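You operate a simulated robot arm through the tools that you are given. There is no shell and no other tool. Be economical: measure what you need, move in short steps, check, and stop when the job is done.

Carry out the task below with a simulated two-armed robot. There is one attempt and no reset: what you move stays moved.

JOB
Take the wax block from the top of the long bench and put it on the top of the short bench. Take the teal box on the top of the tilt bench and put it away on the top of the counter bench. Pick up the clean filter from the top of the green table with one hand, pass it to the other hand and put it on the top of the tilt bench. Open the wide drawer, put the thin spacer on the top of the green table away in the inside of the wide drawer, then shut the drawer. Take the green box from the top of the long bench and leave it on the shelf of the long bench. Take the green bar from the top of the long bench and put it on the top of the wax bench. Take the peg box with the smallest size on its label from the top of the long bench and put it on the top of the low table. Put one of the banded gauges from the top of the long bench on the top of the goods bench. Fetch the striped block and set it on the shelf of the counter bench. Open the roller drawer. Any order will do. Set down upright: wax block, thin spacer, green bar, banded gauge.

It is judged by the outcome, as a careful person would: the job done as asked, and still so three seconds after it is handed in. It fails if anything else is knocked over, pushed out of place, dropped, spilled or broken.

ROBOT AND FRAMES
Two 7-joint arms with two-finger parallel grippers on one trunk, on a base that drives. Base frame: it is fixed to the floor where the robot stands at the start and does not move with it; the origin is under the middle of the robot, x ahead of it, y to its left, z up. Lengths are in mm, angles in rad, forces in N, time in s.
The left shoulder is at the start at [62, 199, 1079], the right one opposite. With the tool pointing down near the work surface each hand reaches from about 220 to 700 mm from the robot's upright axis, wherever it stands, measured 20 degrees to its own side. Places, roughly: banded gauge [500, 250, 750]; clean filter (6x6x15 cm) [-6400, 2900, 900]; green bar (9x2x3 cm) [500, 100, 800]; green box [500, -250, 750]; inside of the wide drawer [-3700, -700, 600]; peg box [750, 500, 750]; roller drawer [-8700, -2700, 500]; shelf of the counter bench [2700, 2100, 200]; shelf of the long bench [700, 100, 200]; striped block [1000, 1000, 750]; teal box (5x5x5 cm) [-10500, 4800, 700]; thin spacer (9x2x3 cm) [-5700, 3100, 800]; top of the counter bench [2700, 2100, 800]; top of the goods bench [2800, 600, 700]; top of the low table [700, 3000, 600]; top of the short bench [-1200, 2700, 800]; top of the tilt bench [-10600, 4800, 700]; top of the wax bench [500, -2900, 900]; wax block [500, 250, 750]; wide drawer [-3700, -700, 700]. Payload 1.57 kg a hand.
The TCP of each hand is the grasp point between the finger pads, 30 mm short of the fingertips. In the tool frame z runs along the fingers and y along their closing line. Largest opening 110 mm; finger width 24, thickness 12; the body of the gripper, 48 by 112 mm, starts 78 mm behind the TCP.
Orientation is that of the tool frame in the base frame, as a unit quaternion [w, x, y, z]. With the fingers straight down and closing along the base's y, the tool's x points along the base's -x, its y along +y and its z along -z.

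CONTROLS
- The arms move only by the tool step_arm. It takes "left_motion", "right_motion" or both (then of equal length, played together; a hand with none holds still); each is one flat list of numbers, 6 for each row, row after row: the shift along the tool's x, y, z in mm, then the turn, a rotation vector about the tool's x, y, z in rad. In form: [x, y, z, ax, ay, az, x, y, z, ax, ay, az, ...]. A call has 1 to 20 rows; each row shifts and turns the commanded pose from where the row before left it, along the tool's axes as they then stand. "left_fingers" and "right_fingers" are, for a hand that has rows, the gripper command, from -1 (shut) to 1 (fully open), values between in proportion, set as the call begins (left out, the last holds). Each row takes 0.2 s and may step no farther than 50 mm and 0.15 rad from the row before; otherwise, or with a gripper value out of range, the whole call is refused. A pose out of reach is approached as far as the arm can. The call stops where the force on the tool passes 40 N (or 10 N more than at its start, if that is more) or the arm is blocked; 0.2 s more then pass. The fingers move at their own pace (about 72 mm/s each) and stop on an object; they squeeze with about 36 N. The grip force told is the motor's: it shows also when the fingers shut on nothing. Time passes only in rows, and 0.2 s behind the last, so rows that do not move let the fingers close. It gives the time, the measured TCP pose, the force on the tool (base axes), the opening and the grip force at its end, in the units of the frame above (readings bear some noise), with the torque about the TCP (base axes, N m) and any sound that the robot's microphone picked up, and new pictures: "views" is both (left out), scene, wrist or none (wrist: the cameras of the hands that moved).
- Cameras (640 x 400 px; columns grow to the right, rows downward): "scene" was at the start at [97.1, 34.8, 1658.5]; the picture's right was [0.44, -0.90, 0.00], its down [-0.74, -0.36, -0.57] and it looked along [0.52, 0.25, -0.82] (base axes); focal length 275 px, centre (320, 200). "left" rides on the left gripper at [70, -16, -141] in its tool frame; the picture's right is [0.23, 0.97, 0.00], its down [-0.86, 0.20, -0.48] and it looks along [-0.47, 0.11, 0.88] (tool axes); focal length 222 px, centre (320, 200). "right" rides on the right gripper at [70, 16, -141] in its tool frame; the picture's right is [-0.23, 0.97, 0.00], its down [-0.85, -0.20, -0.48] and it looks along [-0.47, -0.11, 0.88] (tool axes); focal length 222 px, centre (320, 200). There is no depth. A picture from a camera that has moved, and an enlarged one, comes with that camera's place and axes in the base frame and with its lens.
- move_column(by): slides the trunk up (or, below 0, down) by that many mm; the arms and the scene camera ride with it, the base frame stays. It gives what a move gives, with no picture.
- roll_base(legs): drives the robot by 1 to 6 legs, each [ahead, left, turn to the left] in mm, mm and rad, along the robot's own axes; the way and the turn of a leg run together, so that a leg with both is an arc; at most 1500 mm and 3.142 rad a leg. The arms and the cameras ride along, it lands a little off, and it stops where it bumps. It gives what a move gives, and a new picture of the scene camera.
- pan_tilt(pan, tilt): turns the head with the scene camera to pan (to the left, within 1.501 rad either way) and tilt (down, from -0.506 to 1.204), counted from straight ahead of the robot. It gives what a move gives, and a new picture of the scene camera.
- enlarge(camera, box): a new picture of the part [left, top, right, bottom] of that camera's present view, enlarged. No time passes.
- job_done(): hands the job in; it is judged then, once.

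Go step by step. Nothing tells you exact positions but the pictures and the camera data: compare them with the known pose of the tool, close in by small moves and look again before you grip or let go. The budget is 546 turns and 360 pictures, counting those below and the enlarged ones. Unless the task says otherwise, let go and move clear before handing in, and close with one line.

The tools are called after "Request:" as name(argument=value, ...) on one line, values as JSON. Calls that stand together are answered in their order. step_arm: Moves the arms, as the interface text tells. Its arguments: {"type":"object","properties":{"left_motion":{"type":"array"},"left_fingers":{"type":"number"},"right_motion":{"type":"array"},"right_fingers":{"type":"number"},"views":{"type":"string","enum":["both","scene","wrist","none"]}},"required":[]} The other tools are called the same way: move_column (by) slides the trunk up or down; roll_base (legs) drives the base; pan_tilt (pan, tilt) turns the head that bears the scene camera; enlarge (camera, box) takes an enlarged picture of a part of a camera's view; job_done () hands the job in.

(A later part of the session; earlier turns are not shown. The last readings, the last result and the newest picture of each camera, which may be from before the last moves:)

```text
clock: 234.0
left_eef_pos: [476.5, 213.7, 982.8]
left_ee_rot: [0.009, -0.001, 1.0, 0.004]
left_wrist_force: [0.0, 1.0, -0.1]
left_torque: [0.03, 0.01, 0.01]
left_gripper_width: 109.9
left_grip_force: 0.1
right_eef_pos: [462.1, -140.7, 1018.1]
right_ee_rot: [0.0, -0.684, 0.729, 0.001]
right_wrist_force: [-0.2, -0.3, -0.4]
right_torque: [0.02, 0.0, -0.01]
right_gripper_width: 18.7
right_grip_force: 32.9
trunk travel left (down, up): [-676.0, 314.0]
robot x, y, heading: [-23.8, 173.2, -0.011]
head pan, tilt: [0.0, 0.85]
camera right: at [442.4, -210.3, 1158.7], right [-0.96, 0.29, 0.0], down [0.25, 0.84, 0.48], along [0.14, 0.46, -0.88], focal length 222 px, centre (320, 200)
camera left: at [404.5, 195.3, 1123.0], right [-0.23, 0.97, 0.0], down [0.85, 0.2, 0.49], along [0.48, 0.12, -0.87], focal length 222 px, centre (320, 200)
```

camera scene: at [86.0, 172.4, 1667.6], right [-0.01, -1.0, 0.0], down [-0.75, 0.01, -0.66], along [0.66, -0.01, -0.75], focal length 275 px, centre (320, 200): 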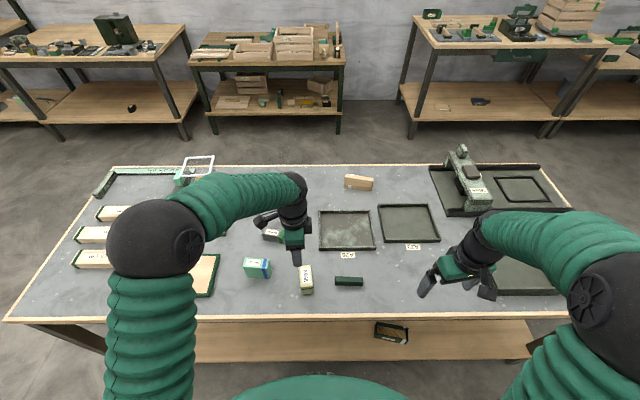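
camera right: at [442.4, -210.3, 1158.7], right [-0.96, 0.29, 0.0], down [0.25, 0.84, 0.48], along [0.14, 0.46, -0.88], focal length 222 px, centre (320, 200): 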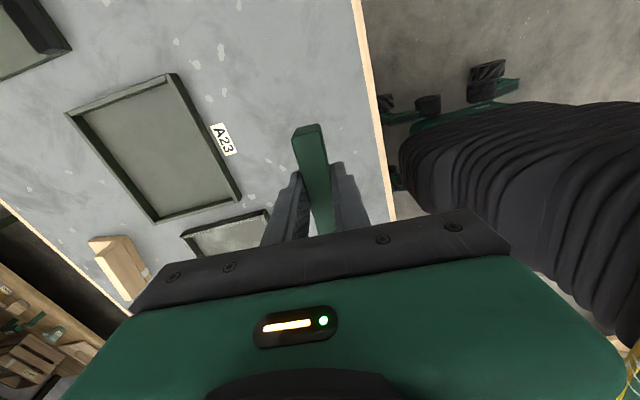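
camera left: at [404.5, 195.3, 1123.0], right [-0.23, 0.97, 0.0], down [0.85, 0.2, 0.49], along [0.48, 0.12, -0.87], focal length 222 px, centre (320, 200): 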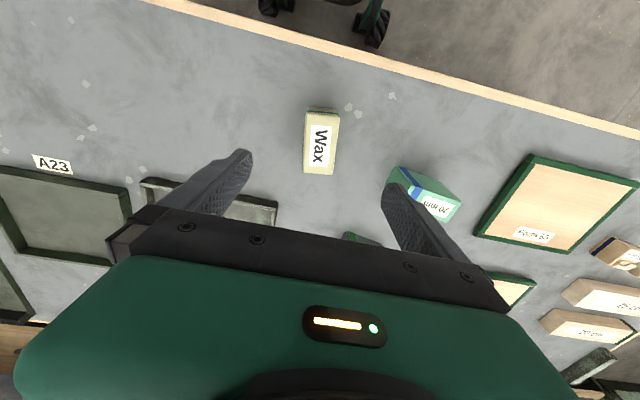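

Request:
step_arm(left_motion=[0, 2, 30, 0, 0, -0.085, 0, 0, 30, 0, 0, -0.085, 0, 0, 30, 0, 0, 0, 0, 0, 30, 0, 0, 0, 0, 0, 27, 0, 0, 0], views="wrist")

Request:
step_arm(left_motion=[0, 0, 0, 0, 0, 0, 0, 0, 0, 0, 0, 0, 0, 0, 0, 0, 0, 0, 0, 0, 0, 0, 0, 0], left_fingers=-1, views="none")

Request:
step_arm(left_motion=[0, 0, -30, 0, 0, 0, 0, 0, -40, 0, 0, 0, 0, 0, -40, 0, 0, 0, 0, 0, -40, 0, 0, 0, 0, 0, -40, 0, 0, 0], views="wrist")

```text
clock: 235.2
left_eef_pos: [477.9, 218.5, 833.6]
left_ee_rot: [0.008, -0.085, 0.996, 0.002]
left_wrist_force: [0.8, -0.1, -0.9]
left_torque: [0.0, 0.0, -0.01]
left_gripper_width: 110.0
left_grip_force: 0.1
right_eef_pos: [463.5, -138.9, 1018.1]
right_ee_rot: [0.0, -0.684, 0.729, 0.001]
right_wrist_force: [0.0, -0.2, -0.7]
right_torque: [0.03, 0.0, -0.01]
right_gripper_width: 18.7
right_grip_force: 32.8
trunk travel left (down, up): [-676.0, 314.0]
robot x, y, heading: [-25.7, 175.2, -0.013]
head pan, tilt: [0.0, 0.85]
camera left: at [411.3, 189.6, 973.9], right [-0.39, 0.92, 0.0], down [0.8, 0.34, 0.49], along [0.46, 0.19, -0.87], focal length 222 px, centre (320, 200)
```

left: 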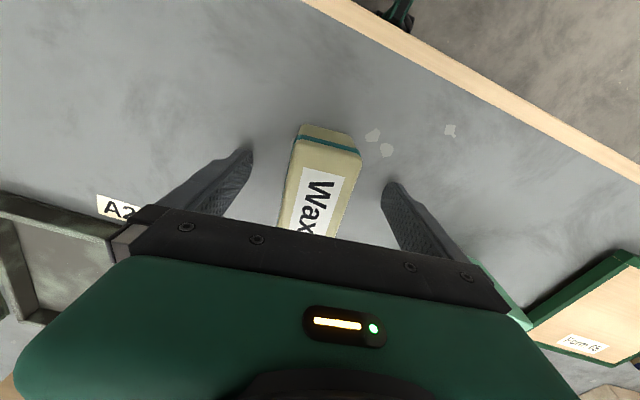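

```text
clock: 236.2
left_eef_pos: [478.3, 218.6, 833.8]
left_ee_rot: [0.009, -0.085, 0.996, 0.003]
left_wrist_force: [-0.2, -0.1, -0.7]
left_torque: [0.01, -0.05, -0.01]
left_gripper_width: 39.5
left_grip_force: 36.4
right_eef_pos: [462.8, -139.9, 1017.5]
right_ee_rot: [-0.001, -0.685, 0.729, 0.0]
right_wrist_force: [-0.3, -0.1, 0.2]
right_torque: [0.03, 0.0, -0.04]
right_gripper_width: 18.5
right_grip_force: 33.0
trunk travel left (down, up): [-676.0, 314.0]
robot x, y, heading: [-22.6, 172.3, -0.012]
head pan, tilt: [0.0, 0.85]
```

```text
clock: 237.4
left_eef_pos: [474.9, 216.1, 1024.6]
left_ee_rot: [0.009, -0.084, 0.996, 0.003]
left_wrist_force: [-0.3, -0.2, -1.2]
left_torque: [-0.01, -0.03, 0.02]
left_gripper_width: 39.8
left_grip_force: 36.3
right_eef_pos: [461.9, -139.2, 1017.9]
right_ee_rot: [0.0, -0.684, 0.73, 0.0]
right_wrist_force: [-0.2, -0.5, 0.6]
right_torque: [0.01, 0.03, 0.02]
right_gripper_width: 18.8
right_grip_force: 33.3
trunk travel left (down, up): [-676.0, 314.0]
robot x, y, heading: [-24.0, 176.9, -0.01]
head pan, tilt: [0.0, 0.85]
camera left: at [407.5, 187.8, 1165.0], right [-0.39, 0.92, 0.0], down [0.8, 0.34, 0.49], along [0.46, 0.19, -0.87], focal length 222 px, centre (320, 200)
```

left: 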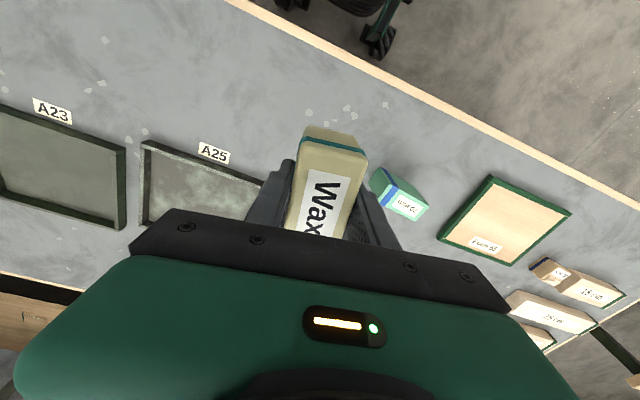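

Both are held. I back off and head to the short bench.

Request:
roll_base(legs=[[-480, 0, 0], [0, 0, 1.58], [1300, 600, 0]])

Request:
pan_tilt(pan=0, tilt=0.55)

```text
clock: 250.6
left_eef_pos: [-1045.9, 1993.8, 1023.8]
left_ee_rot: [-0.004, 0.751, -0.66, -0.008]
left_wrist_force: [0.0, 0.1, -2.3]
left_torque: [0.0, 0.01, -0.01]
left_gripper_width: 39.6
left_grip_force: 35.7
right_eef_pos: [-691.3, 1965.0, 1018.0]
right_ee_rot: [0.0, 0.999, -0.052, 0.0]
right_wrist_force: [0.6, 0.2, -0.4]
right_torque: [0.02, 0.03, -0.01]
right_gripper_width: 18.9
right_grip_force: 33.0
trunk travel left (down, up): [-676.0, 314.0]
robot x, y, heading: [-1022.8, 1494.1, 1.519]
head pan, tilt: [0.0, 0.85]
camera scene: at [-1017.6, 1604.5, 1667.4], right [1.0, -0.05, 0.0], down [-0.04, -0.75, -0.66], along [0.03, 0.66, -0.75], focal length 275 px, centre (320, 200)
```

scene: 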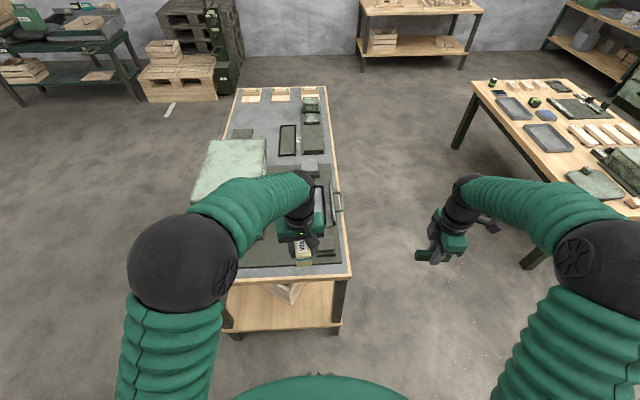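

```text
clock: 251.4
left_eef_pos: [-1047.0, 1993.5, 1024.6]
left_ee_rot: [-0.005, 0.751, -0.66, -0.008]
left_wrist_force: [0.0, 0.9, -2.3]
left_torque: [-0.02, -0.01, 0.01]
left_gripper_width: 39.8
left_grip_force: 35.8
right_eef_pos: [-691.4, 1963.5, 1018.2]
right_ee_rot: [0.0, 0.999, -0.052, 0.0]
right_wrist_force: [0.1, -0.2, 0.0]
right_torque: [-0.02, 0.01, 0.02]
right_gripper_width: 19.0
right_grip_force: 33.3
trunk travel left (down, up): [-676.0, 314.0]
robot x, y, heading: [-1024.3, 1494.5, 1.515]
head pan, tilt: [0.0, 0.55]
camera scene: at [-1017.9, 1616.9, 1692.7], right [1.0, -0.05, 0.0], down [-0.03, -0.52, -0.85], along [0.04, 0.85, -0.53], focal length 275 px, centre (320, 200)
```

scene: 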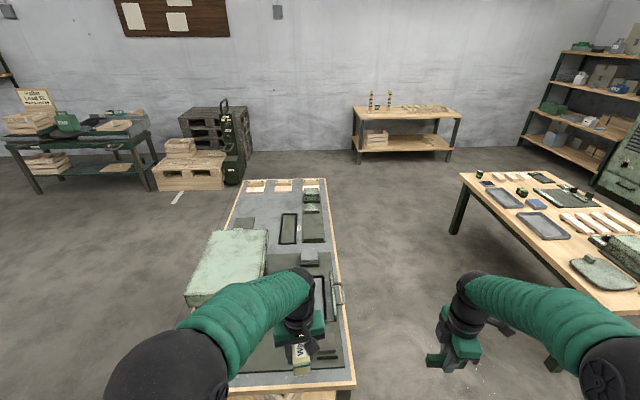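

Request:
enlarge(camera="scene", box=[170, 165, 370, 400])

```text
1.70 times, centred on (270, 282) of scene
camera zoom: at [-1017.9, 1616.9, 1692.7], right [1.0, -0.05, 0.0], down [-0.03, -0.52, -0.85], along [0.04, 0.85, -0.53], focal length 468 px, centre (405, 60)
```

zoom: 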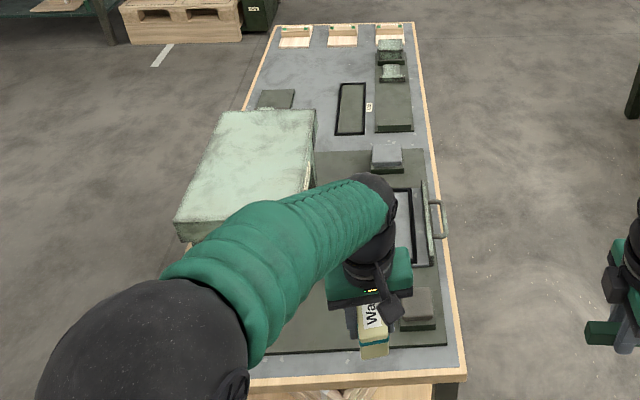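

The short bench's far-left area near (-1330, 2960) is free; I go round to its left side.

Request:
roll_base(legs=[[0, 1050, 0], [1330, 0, 0], [0, 0, -1.515]])

Request:
pan_tilt(pan=0, tilt=0.8)

```text
clock: 266.8
left_eef_pos: [-1547.0, 2939.7, 1024.6]
left_ee_rot: [0.01, -0.112, 0.994, 0.004]
left_wrist_force: [-0.4, 0.3, -1.3]
left_torque: [-0.03, -0.01, -0.03]
left_gripper_width: 39.8
left_grip_force: 36.0
right_eef_pos: [-1540.5, 2582.5, 1019.2]
right_ee_rot: [0.0, -0.704, 0.71, 0.0]
right_wrist_force: [-0.7, 0.0, -0.1]
right_torque: [0.04, -0.01, 0.0]
right_gripper_width: 18.6
right_grip_force: 33.2
trunk travel left (down, up): [-676.0, 314.0]
robot x, y, heading: [-2044.8, 2871.2, 0.047]
head pan, tilt: [0.0, 0.55]
camera scene: at [-1919.3, 2874.0, 1692.8], right [0.04, -1.0, 0.0], down [-0.52, -0.02, -0.85], along [0.85, 0.04, -0.52], focal length 275 px, centre (320, 200)
```

scene: 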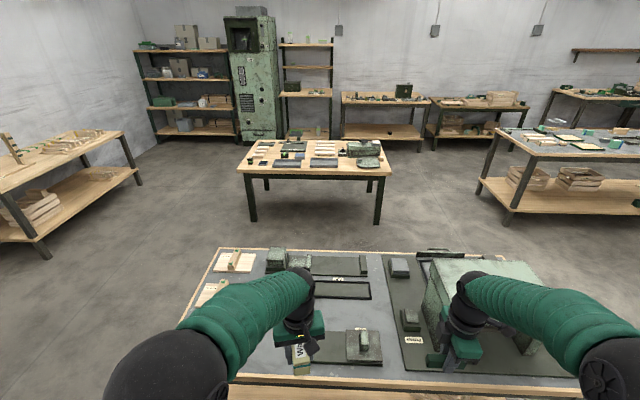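

```text
clock: 267.6
left_eef_pos: [-1548.0, 2938.8, 1024.0]
left_ee_rot: [0.01, -0.112, 0.994, 0.003]
left_wrist_force: [0.0, 0.5, -1.0]
left_torque: [-0.03, -0.02, 0.01]
left_gripper_width: 39.8
left_grip_force: 36.1
right_eef_pos: [-1543.4, 2582.4, 1019.8]
right_ee_rot: [0.0, -0.704, 0.71, 0.0]
right_wrist_force: [0.9, 0.1, -0.1]
right_torque: [0.02, -0.02, 0.0]
right_gripper_width: 19.0
right_grip_force: 33.4
trunk travel left (down, up): [-676.0, 314.0]
robot x, y, heading: [-2046.1, 2873.7, 0.04]
head pan, tilt: [0.0, 0.799]
camera scene: at [-1928.7, 2873.2, 1671.5], right [0.04, -1.0, 0.0], down [-0.72, -0.03, -0.7], along [0.7, 0.03, -0.72], focal length 275 px, centre (320, 200)
```

scene: 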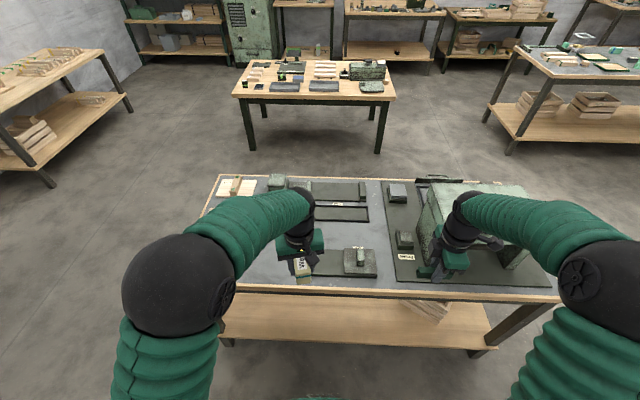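

Request:
step_arm(right_motion=[20, 30, -30, 0, 0, 0, 20, 30, -30, 0, 0, 0, 20, 30, -30, 0, 0, 0], left_motion=[-30, 0, 0, 0, 0, 0, -30, 0, 0, 0, 0, 0, -30, 0, 0, 0, 0, 0], views="both")

```text
clock: 268.4
left_eef_pos: [-1461.8, 2958.8, 1026.4]
left_ee_rot: [0.01, -0.112, 0.994, 0.002]
left_wrist_force: [-0.9, -0.8, -1.1]
left_torque: [0.01, -0.02, 0.03]
left_gripper_width: 39.5
left_grip_force: 36.2
right_eef_pos: [-1634.0, 2524.4, 1106.9]
right_ee_rot: [0.001, -0.704, 0.71, -0.001]
right_wrist_force: [0.0, 0.0, -0.2]
right_torque: [0.02, 0.0, -0.01]
right_gripper_width: 19.0
right_grip_force: 33.2
trunk travel left (down, up): [-676.0, 314.0]
robot x, y, heading: [-2039.7, 2868.8, 0.044]
head pan, tilt: [0.0, 0.799]
camera scene: at [-1929.2, 2874.1, 1671.4], right [0.05, -1.0, 0.0], down [-0.72, -0.03, -0.7], along [0.69, 0.03, -0.72], focal length 275 px, centre (320, 200)
camera right: at [-1651.1, 2454.4, 1248.2], right [-0.97, 0.23, 0.0], down [0.21, 0.85, 0.48], along [0.11, 0.46, -0.88], focal length 222 px, centre (320, 200)
camera left: at [-1528.9, 2926.3, 1166.7], right [-0.44, 0.9, 0.0], down [0.78, 0.38, 0.5], along [0.45, 0.22, -0.87], focal length 222 px, centre (320, 200)
```

scene: 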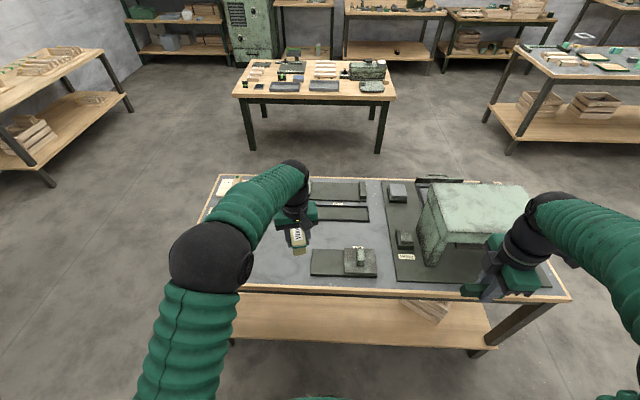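
right: 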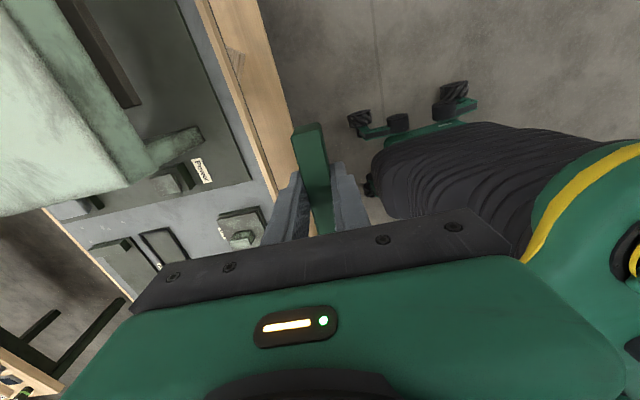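
left: 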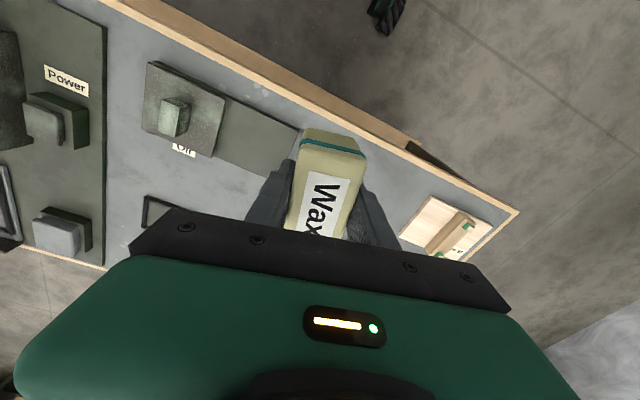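

Request:
step_arm(left_motion=[-28, 28, 0, 0, 0, 0, -28, 28, 0, 0, 0, 0, -28, 28, 0, 0, 0, 0, 0, 0, 40, 0, 0, 0, 0, 0, 40, 0, 0, 0, 0, 0, 30, 0, 0, 0], views="wrist")

```text
clock: 269.8
left_eef_pos: [-1397.4, 3057.7, 916.2]
left_ee_rot: [0.009, -0.112, 0.994, 0.002]
left_wrist_force: [-0.5, 0.0, -2.5]
left_torque: [0.0, 0.03, 0.01]
left_gripper_width: 39.6
left_grip_force: 35.8
right_eef_pos: [-1632.9, 2526.3, 1105.9]
right_ee_rot: [0.001, -0.704, 0.71, 0.0]
right_wrist_force: [1.1, 0.1, 0.8]
right_torque: [0.0, 0.03, -0.06]
right_gripper_width: 18.9
right_grip_force: 33.3
trunk travel left (down, up): [-676.0, 314.0]
robot x, y, heading: [-2039.9, 2869.2, 0.042]
head pan, tilt: [0.0, 0.799]
camera left: at [-1464.3, 3026.9, 1057.4], right [-0.44, 0.9, 0.0], down [0.78, 0.38, 0.5], along [0.45, 0.22, -0.87], focal length 222 px, centre (320, 200)
```

left: 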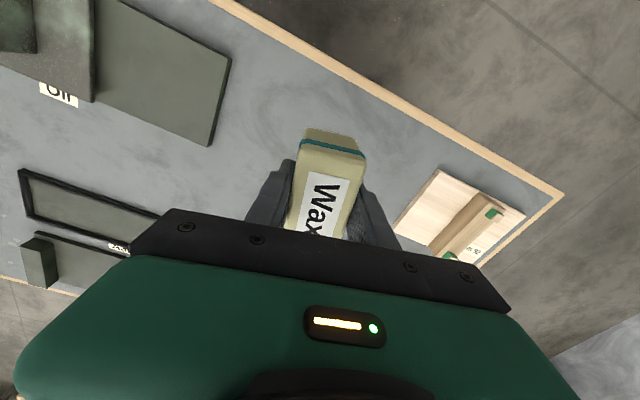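

Request:
step_arm(left_motion=[0, 0, 20, 0, 0, 0, 0, 0, 15, 0, 0, 0, 0, 0, 8, 0, 0, 0, 0, 0, 5, 0, 0, 0, 0, 0, 4, 0, 0, 0], views="none")

Request:
step_arm(left_motion=[0, 0, 4, 0, 0, 0, 0, 0, 4, 0, 0, 0, 0, 0, 3, 0, 0, 0], views="none")

```text
clock: 271.0
left_eef_pos: [-1393.2, 3061.1, 865.4]
left_ee_rot: [0.011, -0.112, 0.994, 0.003]
left_wrist_force: [0.3, 0.1, -1.8]
left_torque: [0.0, 0.02, 0.01]
left_gripper_width: 39.5
left_grip_force: 35.9
right_eef_pos: [-1633.3, 2525.4, 1106.9]
right_ee_rot: [0.0, -0.704, 0.71, -0.001]
right_wrist_force: [-0.8, 0.9, -0.4]
right_torque: [-0.01, -0.02, -0.02]
right_gripper_width: 18.5
right_grip_force: 33.4
trunk travel left (down, up): [-676.0, 314.0]
robot x, y, heading: [-2042.6, 2874.9, 0.05]
head pan, tilt: [0.0, 0.799]
```

```text
clock: 271.8
left_eef_pos: [-1394.5, 3060.2, 855.4]
left_ee_rot: [0.009, -0.112, 0.994, 0.003]
left_wrist_force: [0.2, 0.0, -1.5]
left_torque: [0.02, 0.0, -0.03]
left_gripper_width: 39.5
left_grip_force: 36.0
right_eef_pos: [-1633.3, 2525.0, 1106.8]
right_ee_rot: [0.0, -0.704, 0.71, -0.001]
right_wrist_force: [-0.2, 0.2, -0.1]
right_torque: [-0.01, 0.04, 0.02]
right_gripper_width: 18.5
right_grip_force: 33.4
trunk travel left (down, up): [-676.0, 314.0]
robot x, y, heading: [-2045.5, 2867.0, 0.046]
head pan, tilt: [0.0, 0.799]
```

Request:
step_arm(left_motion=[0, 0, 4, 0, 0, 0, 0, 0, 4, 0, 0, 0, 0, 0, 4, 0, 0, 0, 0, 0, 4, 0, 0, 0], views="none")

Request:
step_arm(left_motion=[0, 0, 3, 0, 0, 0, 0, 0, 3, 0, 0, 0, 0, 0, 3, 0, 0, 0], views="none")

```text
clock: 272.8
left_eef_pos: [-1394.5, 3059.5, 838.2]
left_ee_rot: [0.009, -0.113, 0.994, 0.003]
left_wrist_force: [-0.5, -0.1, -0.7]
left_torque: [-0.02, 0.01, -0.01]
left_gripper_width: 39.4
left_grip_force: 36.0
right_eef_pos: [-1634.5, 2524.1, 1106.1]
right_ee_rot: [0.0, -0.704, 0.71, -0.001]
right_wrist_force: [-0.2, 0.3, -1.2]
right_torque: [-0.01, 0.0, 0.02]
right_gripper_width: 18.9
right_grip_force: 33.0
trunk travel left (down, up): [-676.0, 314.0]
robot x, y, heading: [-2043.5, 2870.9, 0.045]
head pan, tilt: [0.0, 0.799]
```

```text
clock: 273.6
left_eef_pos: [-1394.8, 3061.0, 831.6]
left_ee_rot: [0.01, -0.113, 0.994, 0.003]
left_wrist_force: [0.2, -0.5, -0.4]
left_torque: [0.0, 0.03, -0.02]
left_gripper_width: 39.6
left_grip_force: 36.1
right_eef_pos: [-1632.4, 2524.7, 1106.6]
right_ee_rot: [0.0, -0.705, 0.71, 0.0]
right_wrist_force: [-0.4, 0.5, 0.0]
right_torque: [0.02, 0.01, 0.01]
right_gripper_width: 18.9
right_grip_force: 33.0
trunk travel left (down, up): [-676.0, 314.0]
robot x, y, heading: [-2042.0, 2871.2, 0.044]
head pan, tilt: [0.0, 0.799]
```

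Request:
step_arm(left_motion=[0, 0, 3, 0, 0, 0, 0, 0, 3, 0, 0, 0, 0, 0, 3, 0, 0, 0], views="none")

Request:
step_arm(left_motion=[0, 0, 3, 0, 0, 0, 0, 0, 3, 0, 0, 0, 0, 0, 3, 0, 0, 0], views="wrist")

```text
clock: 274.4
left_eef_pos: [-1393.7, 3062.2, 821.4]
left_ee_rot: [0.01, -0.112, 0.994, 0.002]
left_wrist_force: [-0.1, -0.3, -1.2]
left_torque: [-0.03, 0.01, -0.01]
left_gripper_width: 39.5
left_grip_force: 36.1
right_eef_pos: [-1633.1, 2525.2, 1107.6]
right_ee_rot: [0.001, -0.704, 0.71, 0.0]
right_wrist_force: [0.0, 0.2, -0.8]
right_torque: [-0.05, -0.01, -0.03]
right_gripper_width: 18.8
right_grip_force: 33.4
trunk travel left (down, up): [-676.0, 314.0]
robot x, y, heading: [-2044.4, 2870.2, 0.042]
head pan, tilt: [0.0, 0.799]
```

```text
clock: 275.2
left_eef_pos: [-1393.3, 3061.4, 811.5]
left_ee_rot: [0.01, -0.112, 0.994, 0.003]
left_wrist_force: [-0.5, -0.6, -1.4]
left_torque: [0.01, -0.02, -0.01]
left_gripper_width: 39.7
left_grip_force: 36.7
right_eef_pos: [-1633.9, 2524.9, 1107.0]
right_ee_rot: [0.0, -0.704, 0.711, -0.001]
right_wrist_force: [-0.3, -0.1, -0.4]
right_torque: [0.0, 0.0, 0.01]
right_gripper_width: 18.6
right_grip_force: 32.6
trunk travel left (down, up): [-676.0, 314.0]
robot x, y, heading: [-2044.0, 2866.8, 0.047]
head pan, tilt: [0.0, 0.799]
camera left: at [-1459.8, 3028.6, 952.1], right [-0.44, 0.9, 0.0], down [0.78, 0.38, 0.5], along [0.45, 0.22, -0.87], focal length 222 px, centre (320, 200)
```

left: 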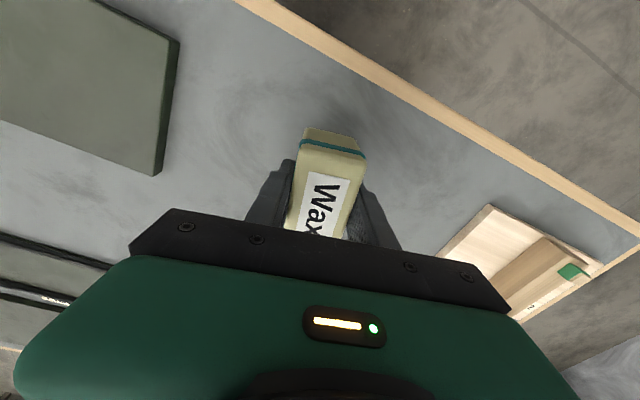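

The bench is lower than thought (~750); I keep lowering.

Request:
step_arm(left_motion=[0, 0, 5, 0, 0, 0, 0, 0, 4, 0, 0, 0, 0, 0, 3, 0, 0, 0, 0, 0, 3, 0, 0, 0], views="none")

Request:
step_arm(left_motion=[0, 0, 3, 0, 0, 0, 0, 0, 3, 0, 0, 0, 0, 0, 3, 0, 0, 0], views="none")

```text
clock: 276.2
left_eef_pos: [-1392.9, 3061.0, 795.9]
left_ee_rot: [0.009, -0.112, 0.994, 0.003]
left_wrist_force: [0.5, 1.5, -2.0]
left_torque: [0.01, 0.0, 0.02]
left_gripper_width: 39.4
left_grip_force: 35.7
right_eef_pos: [-1633.9, 2524.5, 1105.9]
right_ee_rot: [0.0, -0.704, 0.71, 0.0]
right_wrist_force: [0.1, 0.8, 0.0]
right_torque: [-0.02, 0.0, -0.02]
right_gripper_width: 18.6
right_grip_force: 32.9
trunk travel left (down, up): [-676.0, 314.0]
robot x, y, heading: [-2043.3, 2869.7, 0.041]
head pan, tilt: [0.0, 0.799]
```

```text
clock: 277.0
left_eef_pos: [-1394.4, 3061.6, 793.7]
left_ee_rot: [0.015, -0.112, 0.994, 0.002]
left_wrist_force: [1.5, 1.7, 25.4]
left_torque: [-0.35, 0.83, -0.02]
left_gripper_width: 39.8
left_grip_force: 36.4
right_eef_pos: [-1636.7, 2523.8, 1109.0]
right_ee_rot: [0.002, -0.704, 0.71, -0.002]
right_wrist_force: [0.2, -0.2, 0.1]
right_torque: [0.01, 0.0, -0.03]
right_gripper_width: 18.6
right_grip_force: 33.5
trunk travel left (down, up): [-676.0, 314.0]
robot x, y, heading: [-2038.7, 2871.0, 0.047]
head pan, tilt: [0.0, 0.799]
```

Contact at about 794. I ease up, release and lift.

Request:
step_arm(left_motion=[0, 0, -3, 0, 0, 0, 0, 0, -3, 0, 0, 0], views="none")

Request:
step_arm(left_motion=[0, 0, 0, 0, 0, 0, 0, 0, 0, 0, 0, 0, 0, 0, 0, 0, 0, 0], left_fingers=0.4, views="none")

Request:
step_arm(left_motion=[0, 0, -20, 0, 0, 0, 0, 0, -40, 0, 0, 0, 0, 0, -50, 0, 0, 0, 0, 0, -50, 0, 0, 0, 0, 0, -50, 0, 0, 0], views="wrist")

```text
clock: 277.6
left_eef_pos: [-1395.1, 3062.2, 792.9]
left_ee_rot: [0.009, -0.113, 0.993, 0.003]
left_wrist_force: [3.7, -1.0, 9.7]
left_torque: [-0.13, -0.6, -0.03]
left_gripper_width: 39.4
left_grip_force: 36.0
right_eef_pos: [-1633.3, 2525.0, 1106.7]
right_ee_rot: [0.0, -0.704, 0.71, -0.001]
right_wrist_force: [-0.8, 0.4, -0.6]
right_torque: [-0.04, 0.01, 0.01]
right_gripper_width: 18.8
right_grip_force: 33.4
trunk travel left (down, up): [-676.0, 314.0]
robot x, y, heading: [-2041.3, 2869.3, 0.048]
head pan, tilt: [0.0, 0.799]
```

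```text
clock: 278.4
left_eef_pos: [-1394.5, 3061.4, 793.6]
left_ee_rot: [0.009, -0.113, 0.994, 0.003]
left_wrist_force: [0.3, -0.9, -0.5]
left_torque: [-0.01, 0.01, 0.01]
left_gripper_width: 77.1
left_grip_force: 0.0
right_eef_pos: [-1633.8, 2523.6, 1106.9]
right_ee_rot: [0.001, -0.704, 0.71, 0.0]
right_wrist_force: [-0.2, 0.9, 0.5]
right_torque: [-0.01, 0.01, -0.01]
right_gripper_width: 18.8
right_grip_force: 33.0
trunk travel left (down, up): [-676.0, 314.0]
robot x, y, heading: [-2045.0, 2870.0, 0.045]
head pan, tilt: [0.0, 0.799]
```

```text
clock: 279.6
left_eef_pos: [-1397.4, 3061.4, 1004.9]
left_ee_rot: [0.01, -0.113, 0.994, 0.003]
left_wrist_force: [-0.9, 0.0, 0.3]
left_torque: [0.0, 0.01, -0.01]
left_gripper_width: 77.0
left_grip_force: 0.2
right_eef_pos: [-1634.1, 2524.1, 1107.2]
right_ee_rot: [0.001, -0.704, 0.71, -0.001]
right_wrist_force: [-0.6, -0.3, -0.1]
right_torque: [0.02, 0.0, -0.03]
right_gripper_width: 18.8
right_grip_force: 32.9
trunk travel left (down, up): [-676.0, 314.0]
robot x, y, heading: [-2044.0, 2870.2, 0.044]
head pan, tilt: [0.0, 0.799]
camera left: at [-1464.9, 3028.7, 1145.6], right [-0.44, 0.9, 0.0], down [0.78, 0.38, 0.5], along [0.45, 0.22, -0.87], focal length 222 px, centre (320, 200)
```

left: 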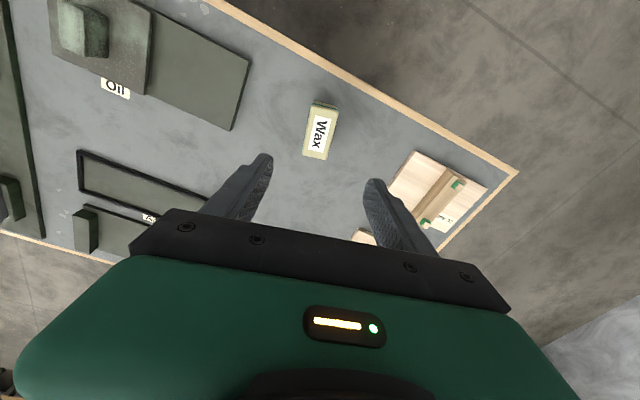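

The wax block stands on the short bench. Now I drive toward the wax bench with the green bar.

Request:
step_arm(left_motion=[40, 0, 0, 0, 0, 0, 40, 0, 0, 0, 0, 0, 40, 0, 0, 0, 0, 0, 40, 0, 0, 0, 0, 0], views="none")

Request:
roll_base(legs=[[-200, 0, -0.044], [0, -1500, 0], [1450, 0, 0], [0, -1500, 0], [0, -1300, 0], [0, 0, -0.8]])

Request:
pan_tilt(pan=0, tilt=0.45)

```text
clock: 280.6
left_eef_pos: [-1555.9, 3023.4, 1001.0]
left_ee_rot: [0.01, -0.112, 0.994, 0.003]
left_wrist_force: [-1.4, 0.3, -0.4]
left_torque: [0.02, -0.01, -0.01]
left_gripper_width: 77.1
left_grip_force: 0.1
right_eef_pos: [-1634.8, 2523.0, 1107.6]
right_ee_rot: [0.001, -0.704, 0.71, -0.001]
right_wrist_force: [0.5, 0.2, -1.1]
right_torque: [0.02, 0.0, -0.01]
right_gripper_width: 18.8
right_grip_force: 32.8
trunk travel left (down, up): [-676.0, 314.0]
robot x, y, heading: [-2043.6, 2870.4, 0.047]
head pan, tilt: [0.0, 0.799]
```

```text
clock: 311.6
left_eef_pos: [-418.7, -1825.0, 1000.0]
left_ee_rot: [0.011, 0.304, 0.953, -0.001]
left_wrist_force: [0.1, 0.4, -0.2]
left_torque: [0.0, -0.01, 0.01]
left_gripper_width: 77.0
left_grip_force: 0.0
right_eef_pos: [-842.3, -2096.8, 1106.1]
right_ee_rot: [-0.001, -0.352, 0.936, -0.001]
right_wrist_force: [-0.3, 0.0, -0.8]
right_torque: [0.01, 0.0, -0.01]
right_gripper_width: 18.7
right_grip_force: 33.1
trunk travel left (down, up): [-676.0, 314.0]
robot x, y, heading: [-861.6, -1561.2, -0.796]
head pan, tilt: [0.0, 0.799]
camera scene: at [-779.2, -1644.7, 1671.5], right [-0.72, -0.7, 0.0], down [-0.5, 0.51, -0.7], along [0.49, -0.5, -0.72], focal length 275 px, centre (320, 200)
```

scene: 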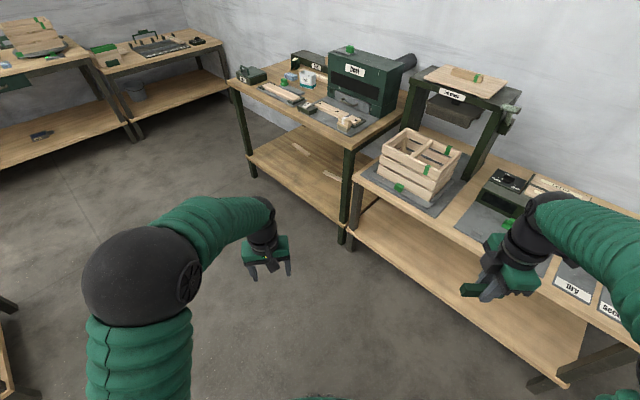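

```text
clock: 312.5
left_eef_pos: [-418.0, -1824.1, 1001.4]
left_ee_rot: [0.011, 0.305, 0.952, -0.002]
left_wrist_force: [0.1, 0.0, 0.1]
left_torque: [0.0, 0.03, 0.0]
left_gripper_width: 77.0
left_grip_force: 0.2
right_eef_pos: [-843.5, -2096.3, 1107.0]
right_ee_rot: [0.001, -0.353, 0.936, -0.002]
right_wrist_force: [-0.2, -0.5, 0.4]
right_torque: [-0.01, 0.0, 0.01]
right_gripper_width: 18.7
right_grip_force: 33.1
trunk travel left (down, up): [-676.0, 314.0]
robot x, y, heading: [-856.0, -1568.1, -0.803]
head pan, tilt: [0.0, 0.45]
camera scene: at [-771.5, -1652.7, 1701.8], right [-0.72, -0.7, 0.0], down [-0.3, 0.31, -0.9], along [0.63, -0.64, -0.44], focal length 275 px, centre (320, 200)
```

scene: 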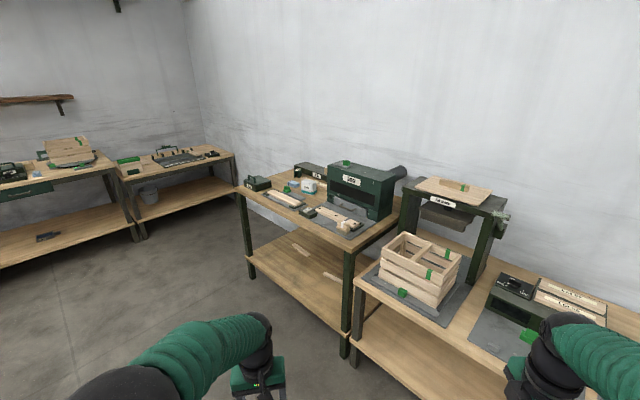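

The bench in the middle, centred near (450,-2850), is the wax bench. I drive to face it.

Request:
roll_base(legs=[[1100, 560, 0], [0, 0, -0.768]])

Request:
pan_tilt(pan=0, tilt=0.7)

```text
clock: 320.6
left_eef_pos: [416.9, -2440.0, 1000.0]
left_ee_rot: [0.009, 0.64, 0.768, -0.006]
left_wrist_force: [-0.3, -0.1, 0.2]
left_torque: [0.02, 0.0, 0.01]
left_gripper_width: 77.2
left_grip_force: 0.0
right_eef_pos: [-77.2, -2338.6, 1107.8]
right_ee_rot: [0.0, 0.026, 1.0, -0.002]
right_wrist_force: [0.2, -0.4, -0.6]
right_torque: [-0.01, 0.0, -0.02]
right_gripper_width: 18.6
right_grip_force: 33.0
trunk travel left (down, up): [-676.0, 314.0]
robot x, y, heading: [289.2, -1944.6, -1.57]
head pan, tilt: [0.0, 0.45]
camera scene: at [284.6, -2071.1, 1701.9], right [-1.0, 0.0, 0.0], down [0.0, 0.44, -0.9], along [0.0, -0.9, -0.44], focal length 275 px, centre (320, 200)
```

scene: 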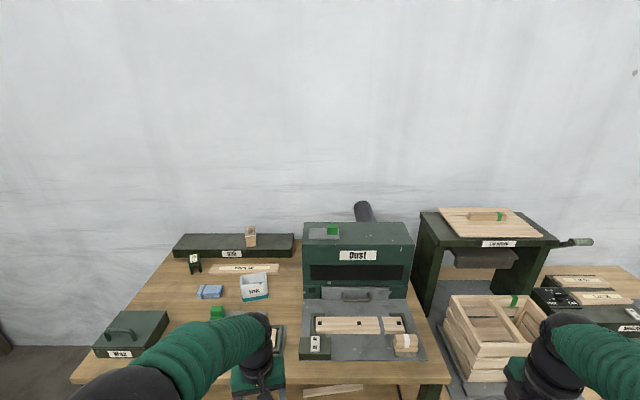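

```text
clock: 321.4
left_eef_pos: [416.7, -2438.8, 1000.9]
left_ee_rot: [0.009, 0.64, 0.768, -0.006]
left_wrist_force: [-0.5, -0.5, 0.0]
left_torque: [0.02, -0.01, -0.02]
left_gripper_width: 77.0
left_grip_force: 0.0
right_eef_pos: [-77.2, -2338.0, 1107.8]
right_ee_rot: [0.0, 0.026, 1.0, -0.001]
right_wrist_force: [-0.6, 0.4, 0.5]
right_torque: [0.0, 0.0, 0.0]
right_gripper_width: 18.5
right_grip_force: 33.1
trunk travel left (down, up): [-676.0, 314.0]
robot x, y, heading: [285.0, -1944.6, -1.57]
head pan, tilt: [0.0, 0.7]
camera scene: at [283.7, -2063.9, 1679.8], right [-1.0, 0.0, 0.0], down [0.0, 0.65, -0.76], along [0.0, -0.76, -0.65], focal length 275 px, centre (320, 200)
```

scene: 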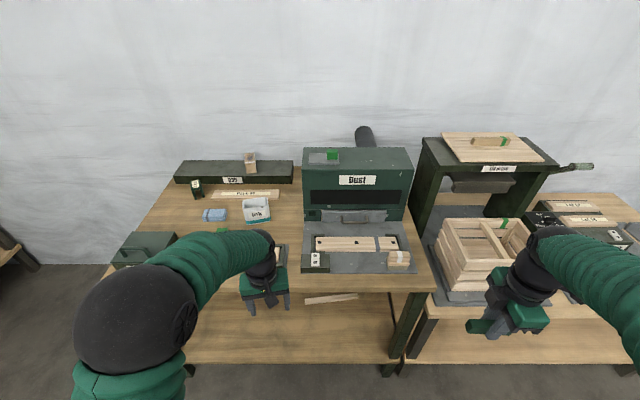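

Request:
step_arm(left_motion=[25, 40, 0, 0, 0, 0, 25, 40, 0, 0, 0, 0, 25, 40, 0, 0, 0, 0, 25, 40, 0, 0, 0, 0, 25, 40, 0, 0, 0, 0], views="scene")

Request:
enlarge(camera="scene", box=[90, 140, 440, 320])

```text
clock: 322.6
left_eef_pos: [594.9, -2279.2, 996.5]
left_ee_rot: [0.01, 0.641, 0.767, -0.008]
left_wrist_force: [-0.2, 0.8, -0.5]
left_torque: [-0.05, 0.03, 0.0]
left_gripper_width: 77.0
left_grip_force: 0.1
right_eef_pos: [-75.9, -2335.9, 1109.2]
right_ee_rot: [-0.001, 0.026, 1.0, -0.002]
right_wrist_force: [0.3, -0.4, -0.5]
right_torque: [-0.02, 0.03, -0.04]
right_gripper_width: 18.7
right_grip_force: 33.1
trunk travel left (down, up): [-676.0, 314.0]
robot x, y, heading: [287.6, -1945.9, -1.571]
head pan, tilt: [0.0, 0.7]
camera scene: at [286.1, -2060.9, 1680.0], right [-1.0, 0.0, 0.0], down [0.0, 0.64, -0.76], along [0.0, -0.76, -0.64], focal length 275 px, centre (320, 200)
```

scene: 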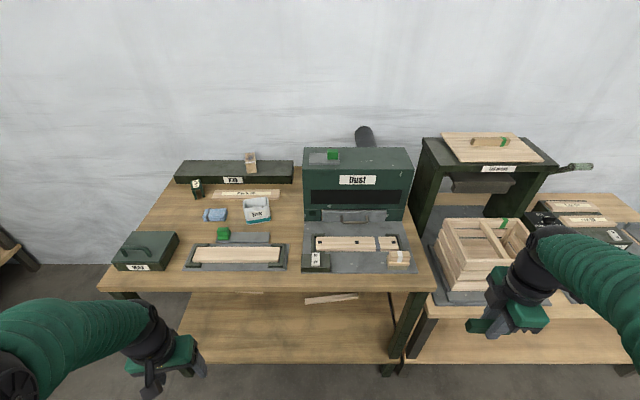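

```text
1.83 times, centred on (265, 230) of scene
camera zoom: at [286.1, -2060.9, 1680.0], right [-1.0, 0.0, 0.0], down [0.0, 0.64, -0.76], along [0.0, -0.76, -0.64], focal length 503 px, centre (421, 145)
```

zoom: 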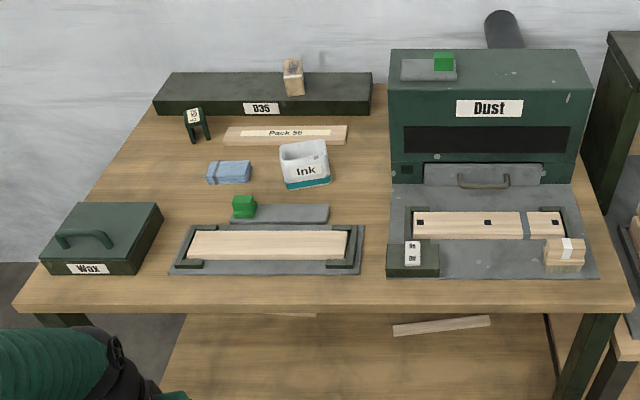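

The spot between the Ink box and the Dust machine, about (425,-2830), suits the bar. I raise the left hand, drive closer and bring the bar over it.

Request:
step_arm(left_motion=[20, 0, -40, 0, 0, 0, 20, 0, -40, 0, 0, 0, 20, 0, -40, 0, 0, 0], views="none")

Request:
roll_base(legs=[[0, 238, 0], [290, 0, 0]])

```text
clock: 323.4
left_eef_pos: [582.0, -2212.4, 1115.4]
left_ee_rot: [0.009, 0.64, 0.768, -0.006]
left_wrist_force: [-0.4, -0.2, 0.5]
left_torque: [-0.01, -0.02, 0.0]
left_gripper_width: 76.9
left_grip_force: 0.2
right_eef_pos: [-76.7, -2336.6, 1108.1]
right_ee_rot: [0.0, 0.026, 1.0, -0.002]
right_wrist_force: [-0.8, -0.7, 0.1]
right_torque: [-0.03, 0.03, -0.02]
right_gripper_width: 18.7
right_grip_force: 33.2
trunk travel left (down, up): [-676.0, 314.0]
robot x, y, heading: [284.9, -1945.5, -1.573]
head pan, tilt: [0.0, 0.7]
```

```text
clock: 326.7
left_eef_pos: [819.0, -2501.6, 1116.4]
left_ee_rot: [0.01, 0.641, 0.767, -0.006]
left_wrist_force: [0.3, 0.4, 0.6]
left_torque: [0.0, -0.04, -0.02]
left_gripper_width: 77.0
left_grip_force: 0.1
right_eef_pos: [157.9, -2619.0, 1108.2]
right_ee_rot: [0.0, 0.03, 1.0, -0.003]
right_wrist_force: [-0.9, 0.2, -0.9]
right_torque: [-0.01, -0.02, 0.02]
right_gripper_width: 18.7
right_grip_force: 33.1
trunk travel left (down, up): [-676.0, 314.0]
robot x, y, heading: [522.2, -2233.4, -1.576]
head pan, tilt: [0.0, 0.7]
camera scene: at [520.4, -2346.3, 1680.1], right [-1.0, 0.01, 0.0], down [0.01, 0.64, -0.77], along [0.0, -0.77, -0.64], focal length 275 px, centre (320, 200)
```

scene: 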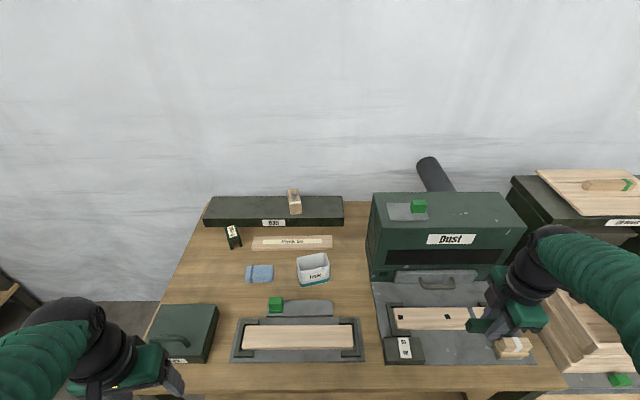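

Request:
step_arm(right_motion=[-45, 0, 0, 0, 0, 0, -45, 0, 0, 0, 0, 0, -45, 0, 0, 0, 0, 0, -45, 0, 0, 0, 0, 0, -45, 0, 0, 0, 0, 0, -45, 0, 0, 0, 0, 0, 0, -47, 10, 0, 0, 0, 0, -47, 10, 0, 0, 0, 0, -47, 10, 0, 0, 0, 0, -47, 10, 0, 0, 0], views="both")

```text
clock: 328.9
left_eef_pos: [823.2, -2505.6, 1114.4]
left_ee_rot: [0.009, 0.643, 0.766, -0.005]
left_wrist_force: [-0.3, -0.7, 0.1]
left_torque: [0.01, -0.01, 0.0]
left_gripper_width: 76.9
left_grip_force: 0.1
right_eef_pos: [415.7, -2831.0, 1067.6]
right_ee_rot: [-0.002, 0.029, 1.0, 0.001]
right_wrist_force: [-0.1, 0.3, -1.7]
right_torque: [0.03, 0.03, -0.03]
right_gripper_width: 18.9
right_grip_force: 33.2
trunk travel left (down, up): [-676.0, 314.0]
robot x, y, heading: [525.9, -2236.8, -1.576]
head pan, tilt: [0.0, 0.7]
camera scene: at [525.7, -2354.7, 1679.4], right [-1.0, 0.01, 0.0], down [0.0, 0.65, -0.76], along [-0.01, -0.76, -0.65], focal length 275 px, centre (320, 200)
camera right: at [348.2, -2812.0, 1209.6], right [0.28, 0.96, 0.0], down [0.84, -0.25, 0.48], along [0.46, -0.14, -0.88], focal length 222 px, centre (320, 200)
```

scene: 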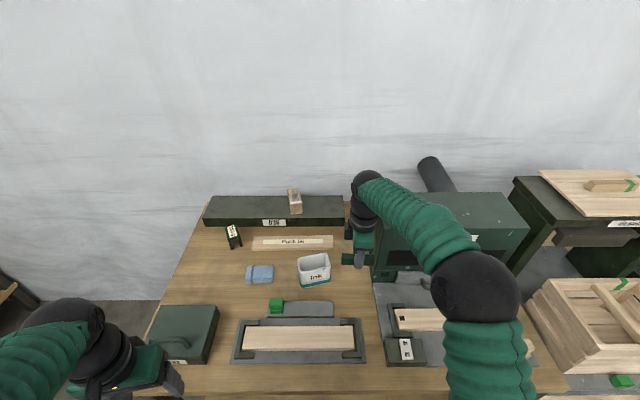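
right: 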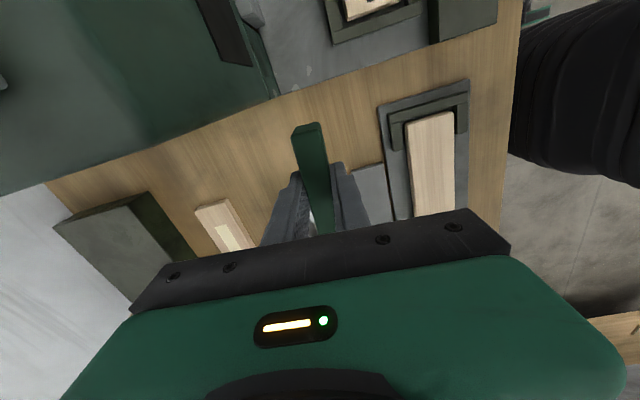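

Request:
step_arm(right_motion=[0, 0, 40, 0, 0, 0, 0, 0, 40, 0, 0, 0, 0, 0, 40, 0, 0, 0, 0, 0, 20, 0, 0, 0], views="wrist")

```text
clock: 329.9
left_eef_pos: [821.9, -2503.9, 1115.0]
left_ee_rot: [0.009, 0.643, 0.766, -0.007]
left_wrist_force: [-0.9, 0.6, 0.1]
left_torque: [-0.02, 0.03, 0.01]
left_gripper_width: 77.3
left_grip_force: 0.0
right_eef_pos: [416.9, -2828.2, 928.4]
right_ee_rot: [-0.001, 0.03, 1.0, -0.001]
right_wrist_force: [-0.4, 0.0, 0.2]
right_torque: [-0.02, -0.03, -0.01]
right_gripper_width: 18.8
right_grip_force: 32.7
trunk travel left (down, up): [-676.0, 314.0]
robot x, y, heading: [522.7, -2235.8, -1.578]
head pan, tilt: [0.0, 0.7]
camera right: at [348.6, -2808.0, 1068.7], right [0.28, 0.96, 0.0], down [0.84, -0.25, 0.48], along [0.46, -0.14, -0.88], focal length 222 px, centre (320, 200)
```

right: 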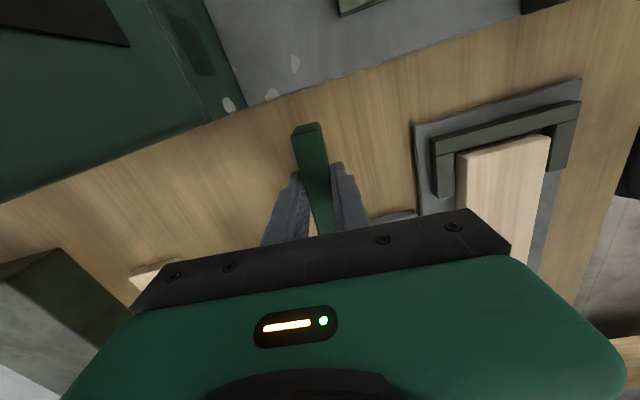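

Request:
step_arm(right_motion=[0, 0, 20, 0, 0, 0, 0, 0, 15, 0, 0, 0, 0, 0, 8, 0, 0, 0, 0, 0, 4, 0, 0, 0, 0, 0, 3, 0, 0, 0], views="wrist")

Request:
step_arm(right_motion=[0, 0, 3, 0, 0, 0, 0, 0, 3, 0, 0, 0, 0, 0, 3, 0, 0, 0], views="none")

```text
clock: 330.4
left_eef_pos: [821.9, -2499.7, 1115.5]
left_ee_rot: [0.01, 0.643, 0.766, -0.007]
left_wrist_force: [0.1, -0.3, 0.2]
left_torque: [0.04, 0.01, 0.0]
left_gripper_width: 76.7
left_grip_force: 0.1
right_eef_pos: [419.0, -2825.1, 910.0]
right_ee_rot: [0.0, 0.03, 1.0, -0.004]
right_wrist_force: [-1.2, 13.1, 16.8]
right_torque: [0.62, -0.16, 0.13]
right_gripper_width: 18.9
right_grip_force: 33.4
trunk travel left (down, up): [-676.0, 314.0]
robot x, y, heading: [522.8, -2230.4, -1.571]
head pan, tilt: [0.0, 0.7]
stopped in row 2 (right hand): the force on the tool passed its limit at 49 N (the readings are from after the stop); the commanded pose is now the measured one
camera right: at [351.1, -2805.4, 1051.0], right [0.28, 0.96, -0.01], down [0.84, -0.25, 0.48], along [0.46, -0.14, -0.88], focal length 222 px, centre (320, 200)
```

right: 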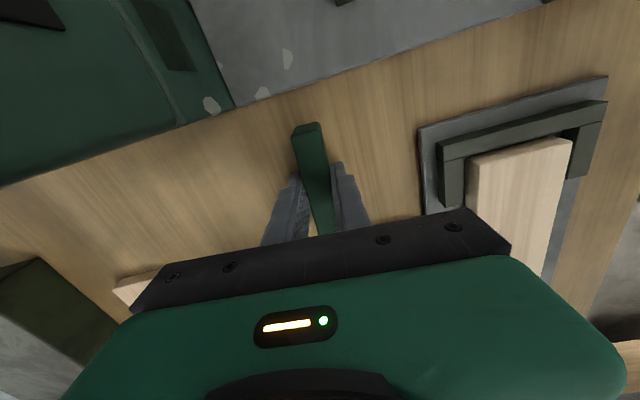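

```text
clock: 331.1
left_eef_pos: [822.7, -2498.3, 1116.4]
left_ee_rot: [0.011, 0.644, 0.765, -0.008]
left_wrist_force: [-1.0, 0.3, -0.1]
left_torque: [0.02, 0.0, -0.03]
left_gripper_width: 77.1
left_grip_force: 0.0
right_eef_pos: [419.0, -2825.0, 910.6]
right_ee_rot: [-0.002, 0.03, 1.0, -0.007]
right_wrist_force: [-2.9, 17.6, 27.4]
right_torque: [1.0, -0.13, 0.15]
right_gripper_width: 18.7
right_grip_force: 33.3
trunk travel left (down, up): [-676.0, 314.0]
robot x, y, heading: [528.8, -2232.1, -1.58]
head pan, tilt: [0.0, 0.7]
stopped in row 3 (right hand): the force on the tool passed its limit at 42 N (the readings are from after the stop); the commanded pose is now the measured one
```

Request:
enlarge(camera="scene", box=[260, 180, 440, 330])

Request:
enlarge(camera="right", box=[220, 80, 420, 260])

```text
2.67 times, centred on (350, 255) of scene
camera zoom: at [524.6, -2342.2, 1680.7], right [-1.0, 0.01, 0.0], down [0.0, 0.64, -0.77], along [-0.01, -0.77, -0.64], focal length 734 px, centre (240, 53)
```

zoom: 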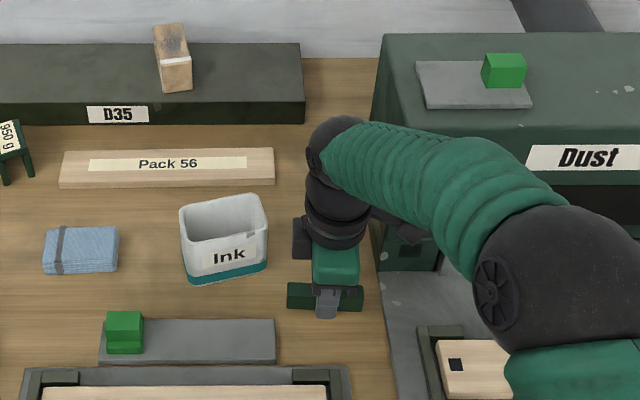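

```text
2.22 times, centred on (320, 170) of right
camera zoom: at [351.3, -2804.4, 1051.0], right [0.28, 0.96, -0.01], down [0.84, -0.24, 0.48], along [0.46, -0.15, -0.88], focal length 494 px, centre (320, 267)
```

zoom: 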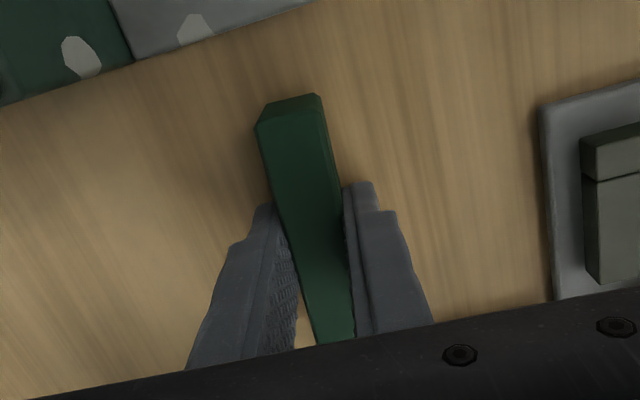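

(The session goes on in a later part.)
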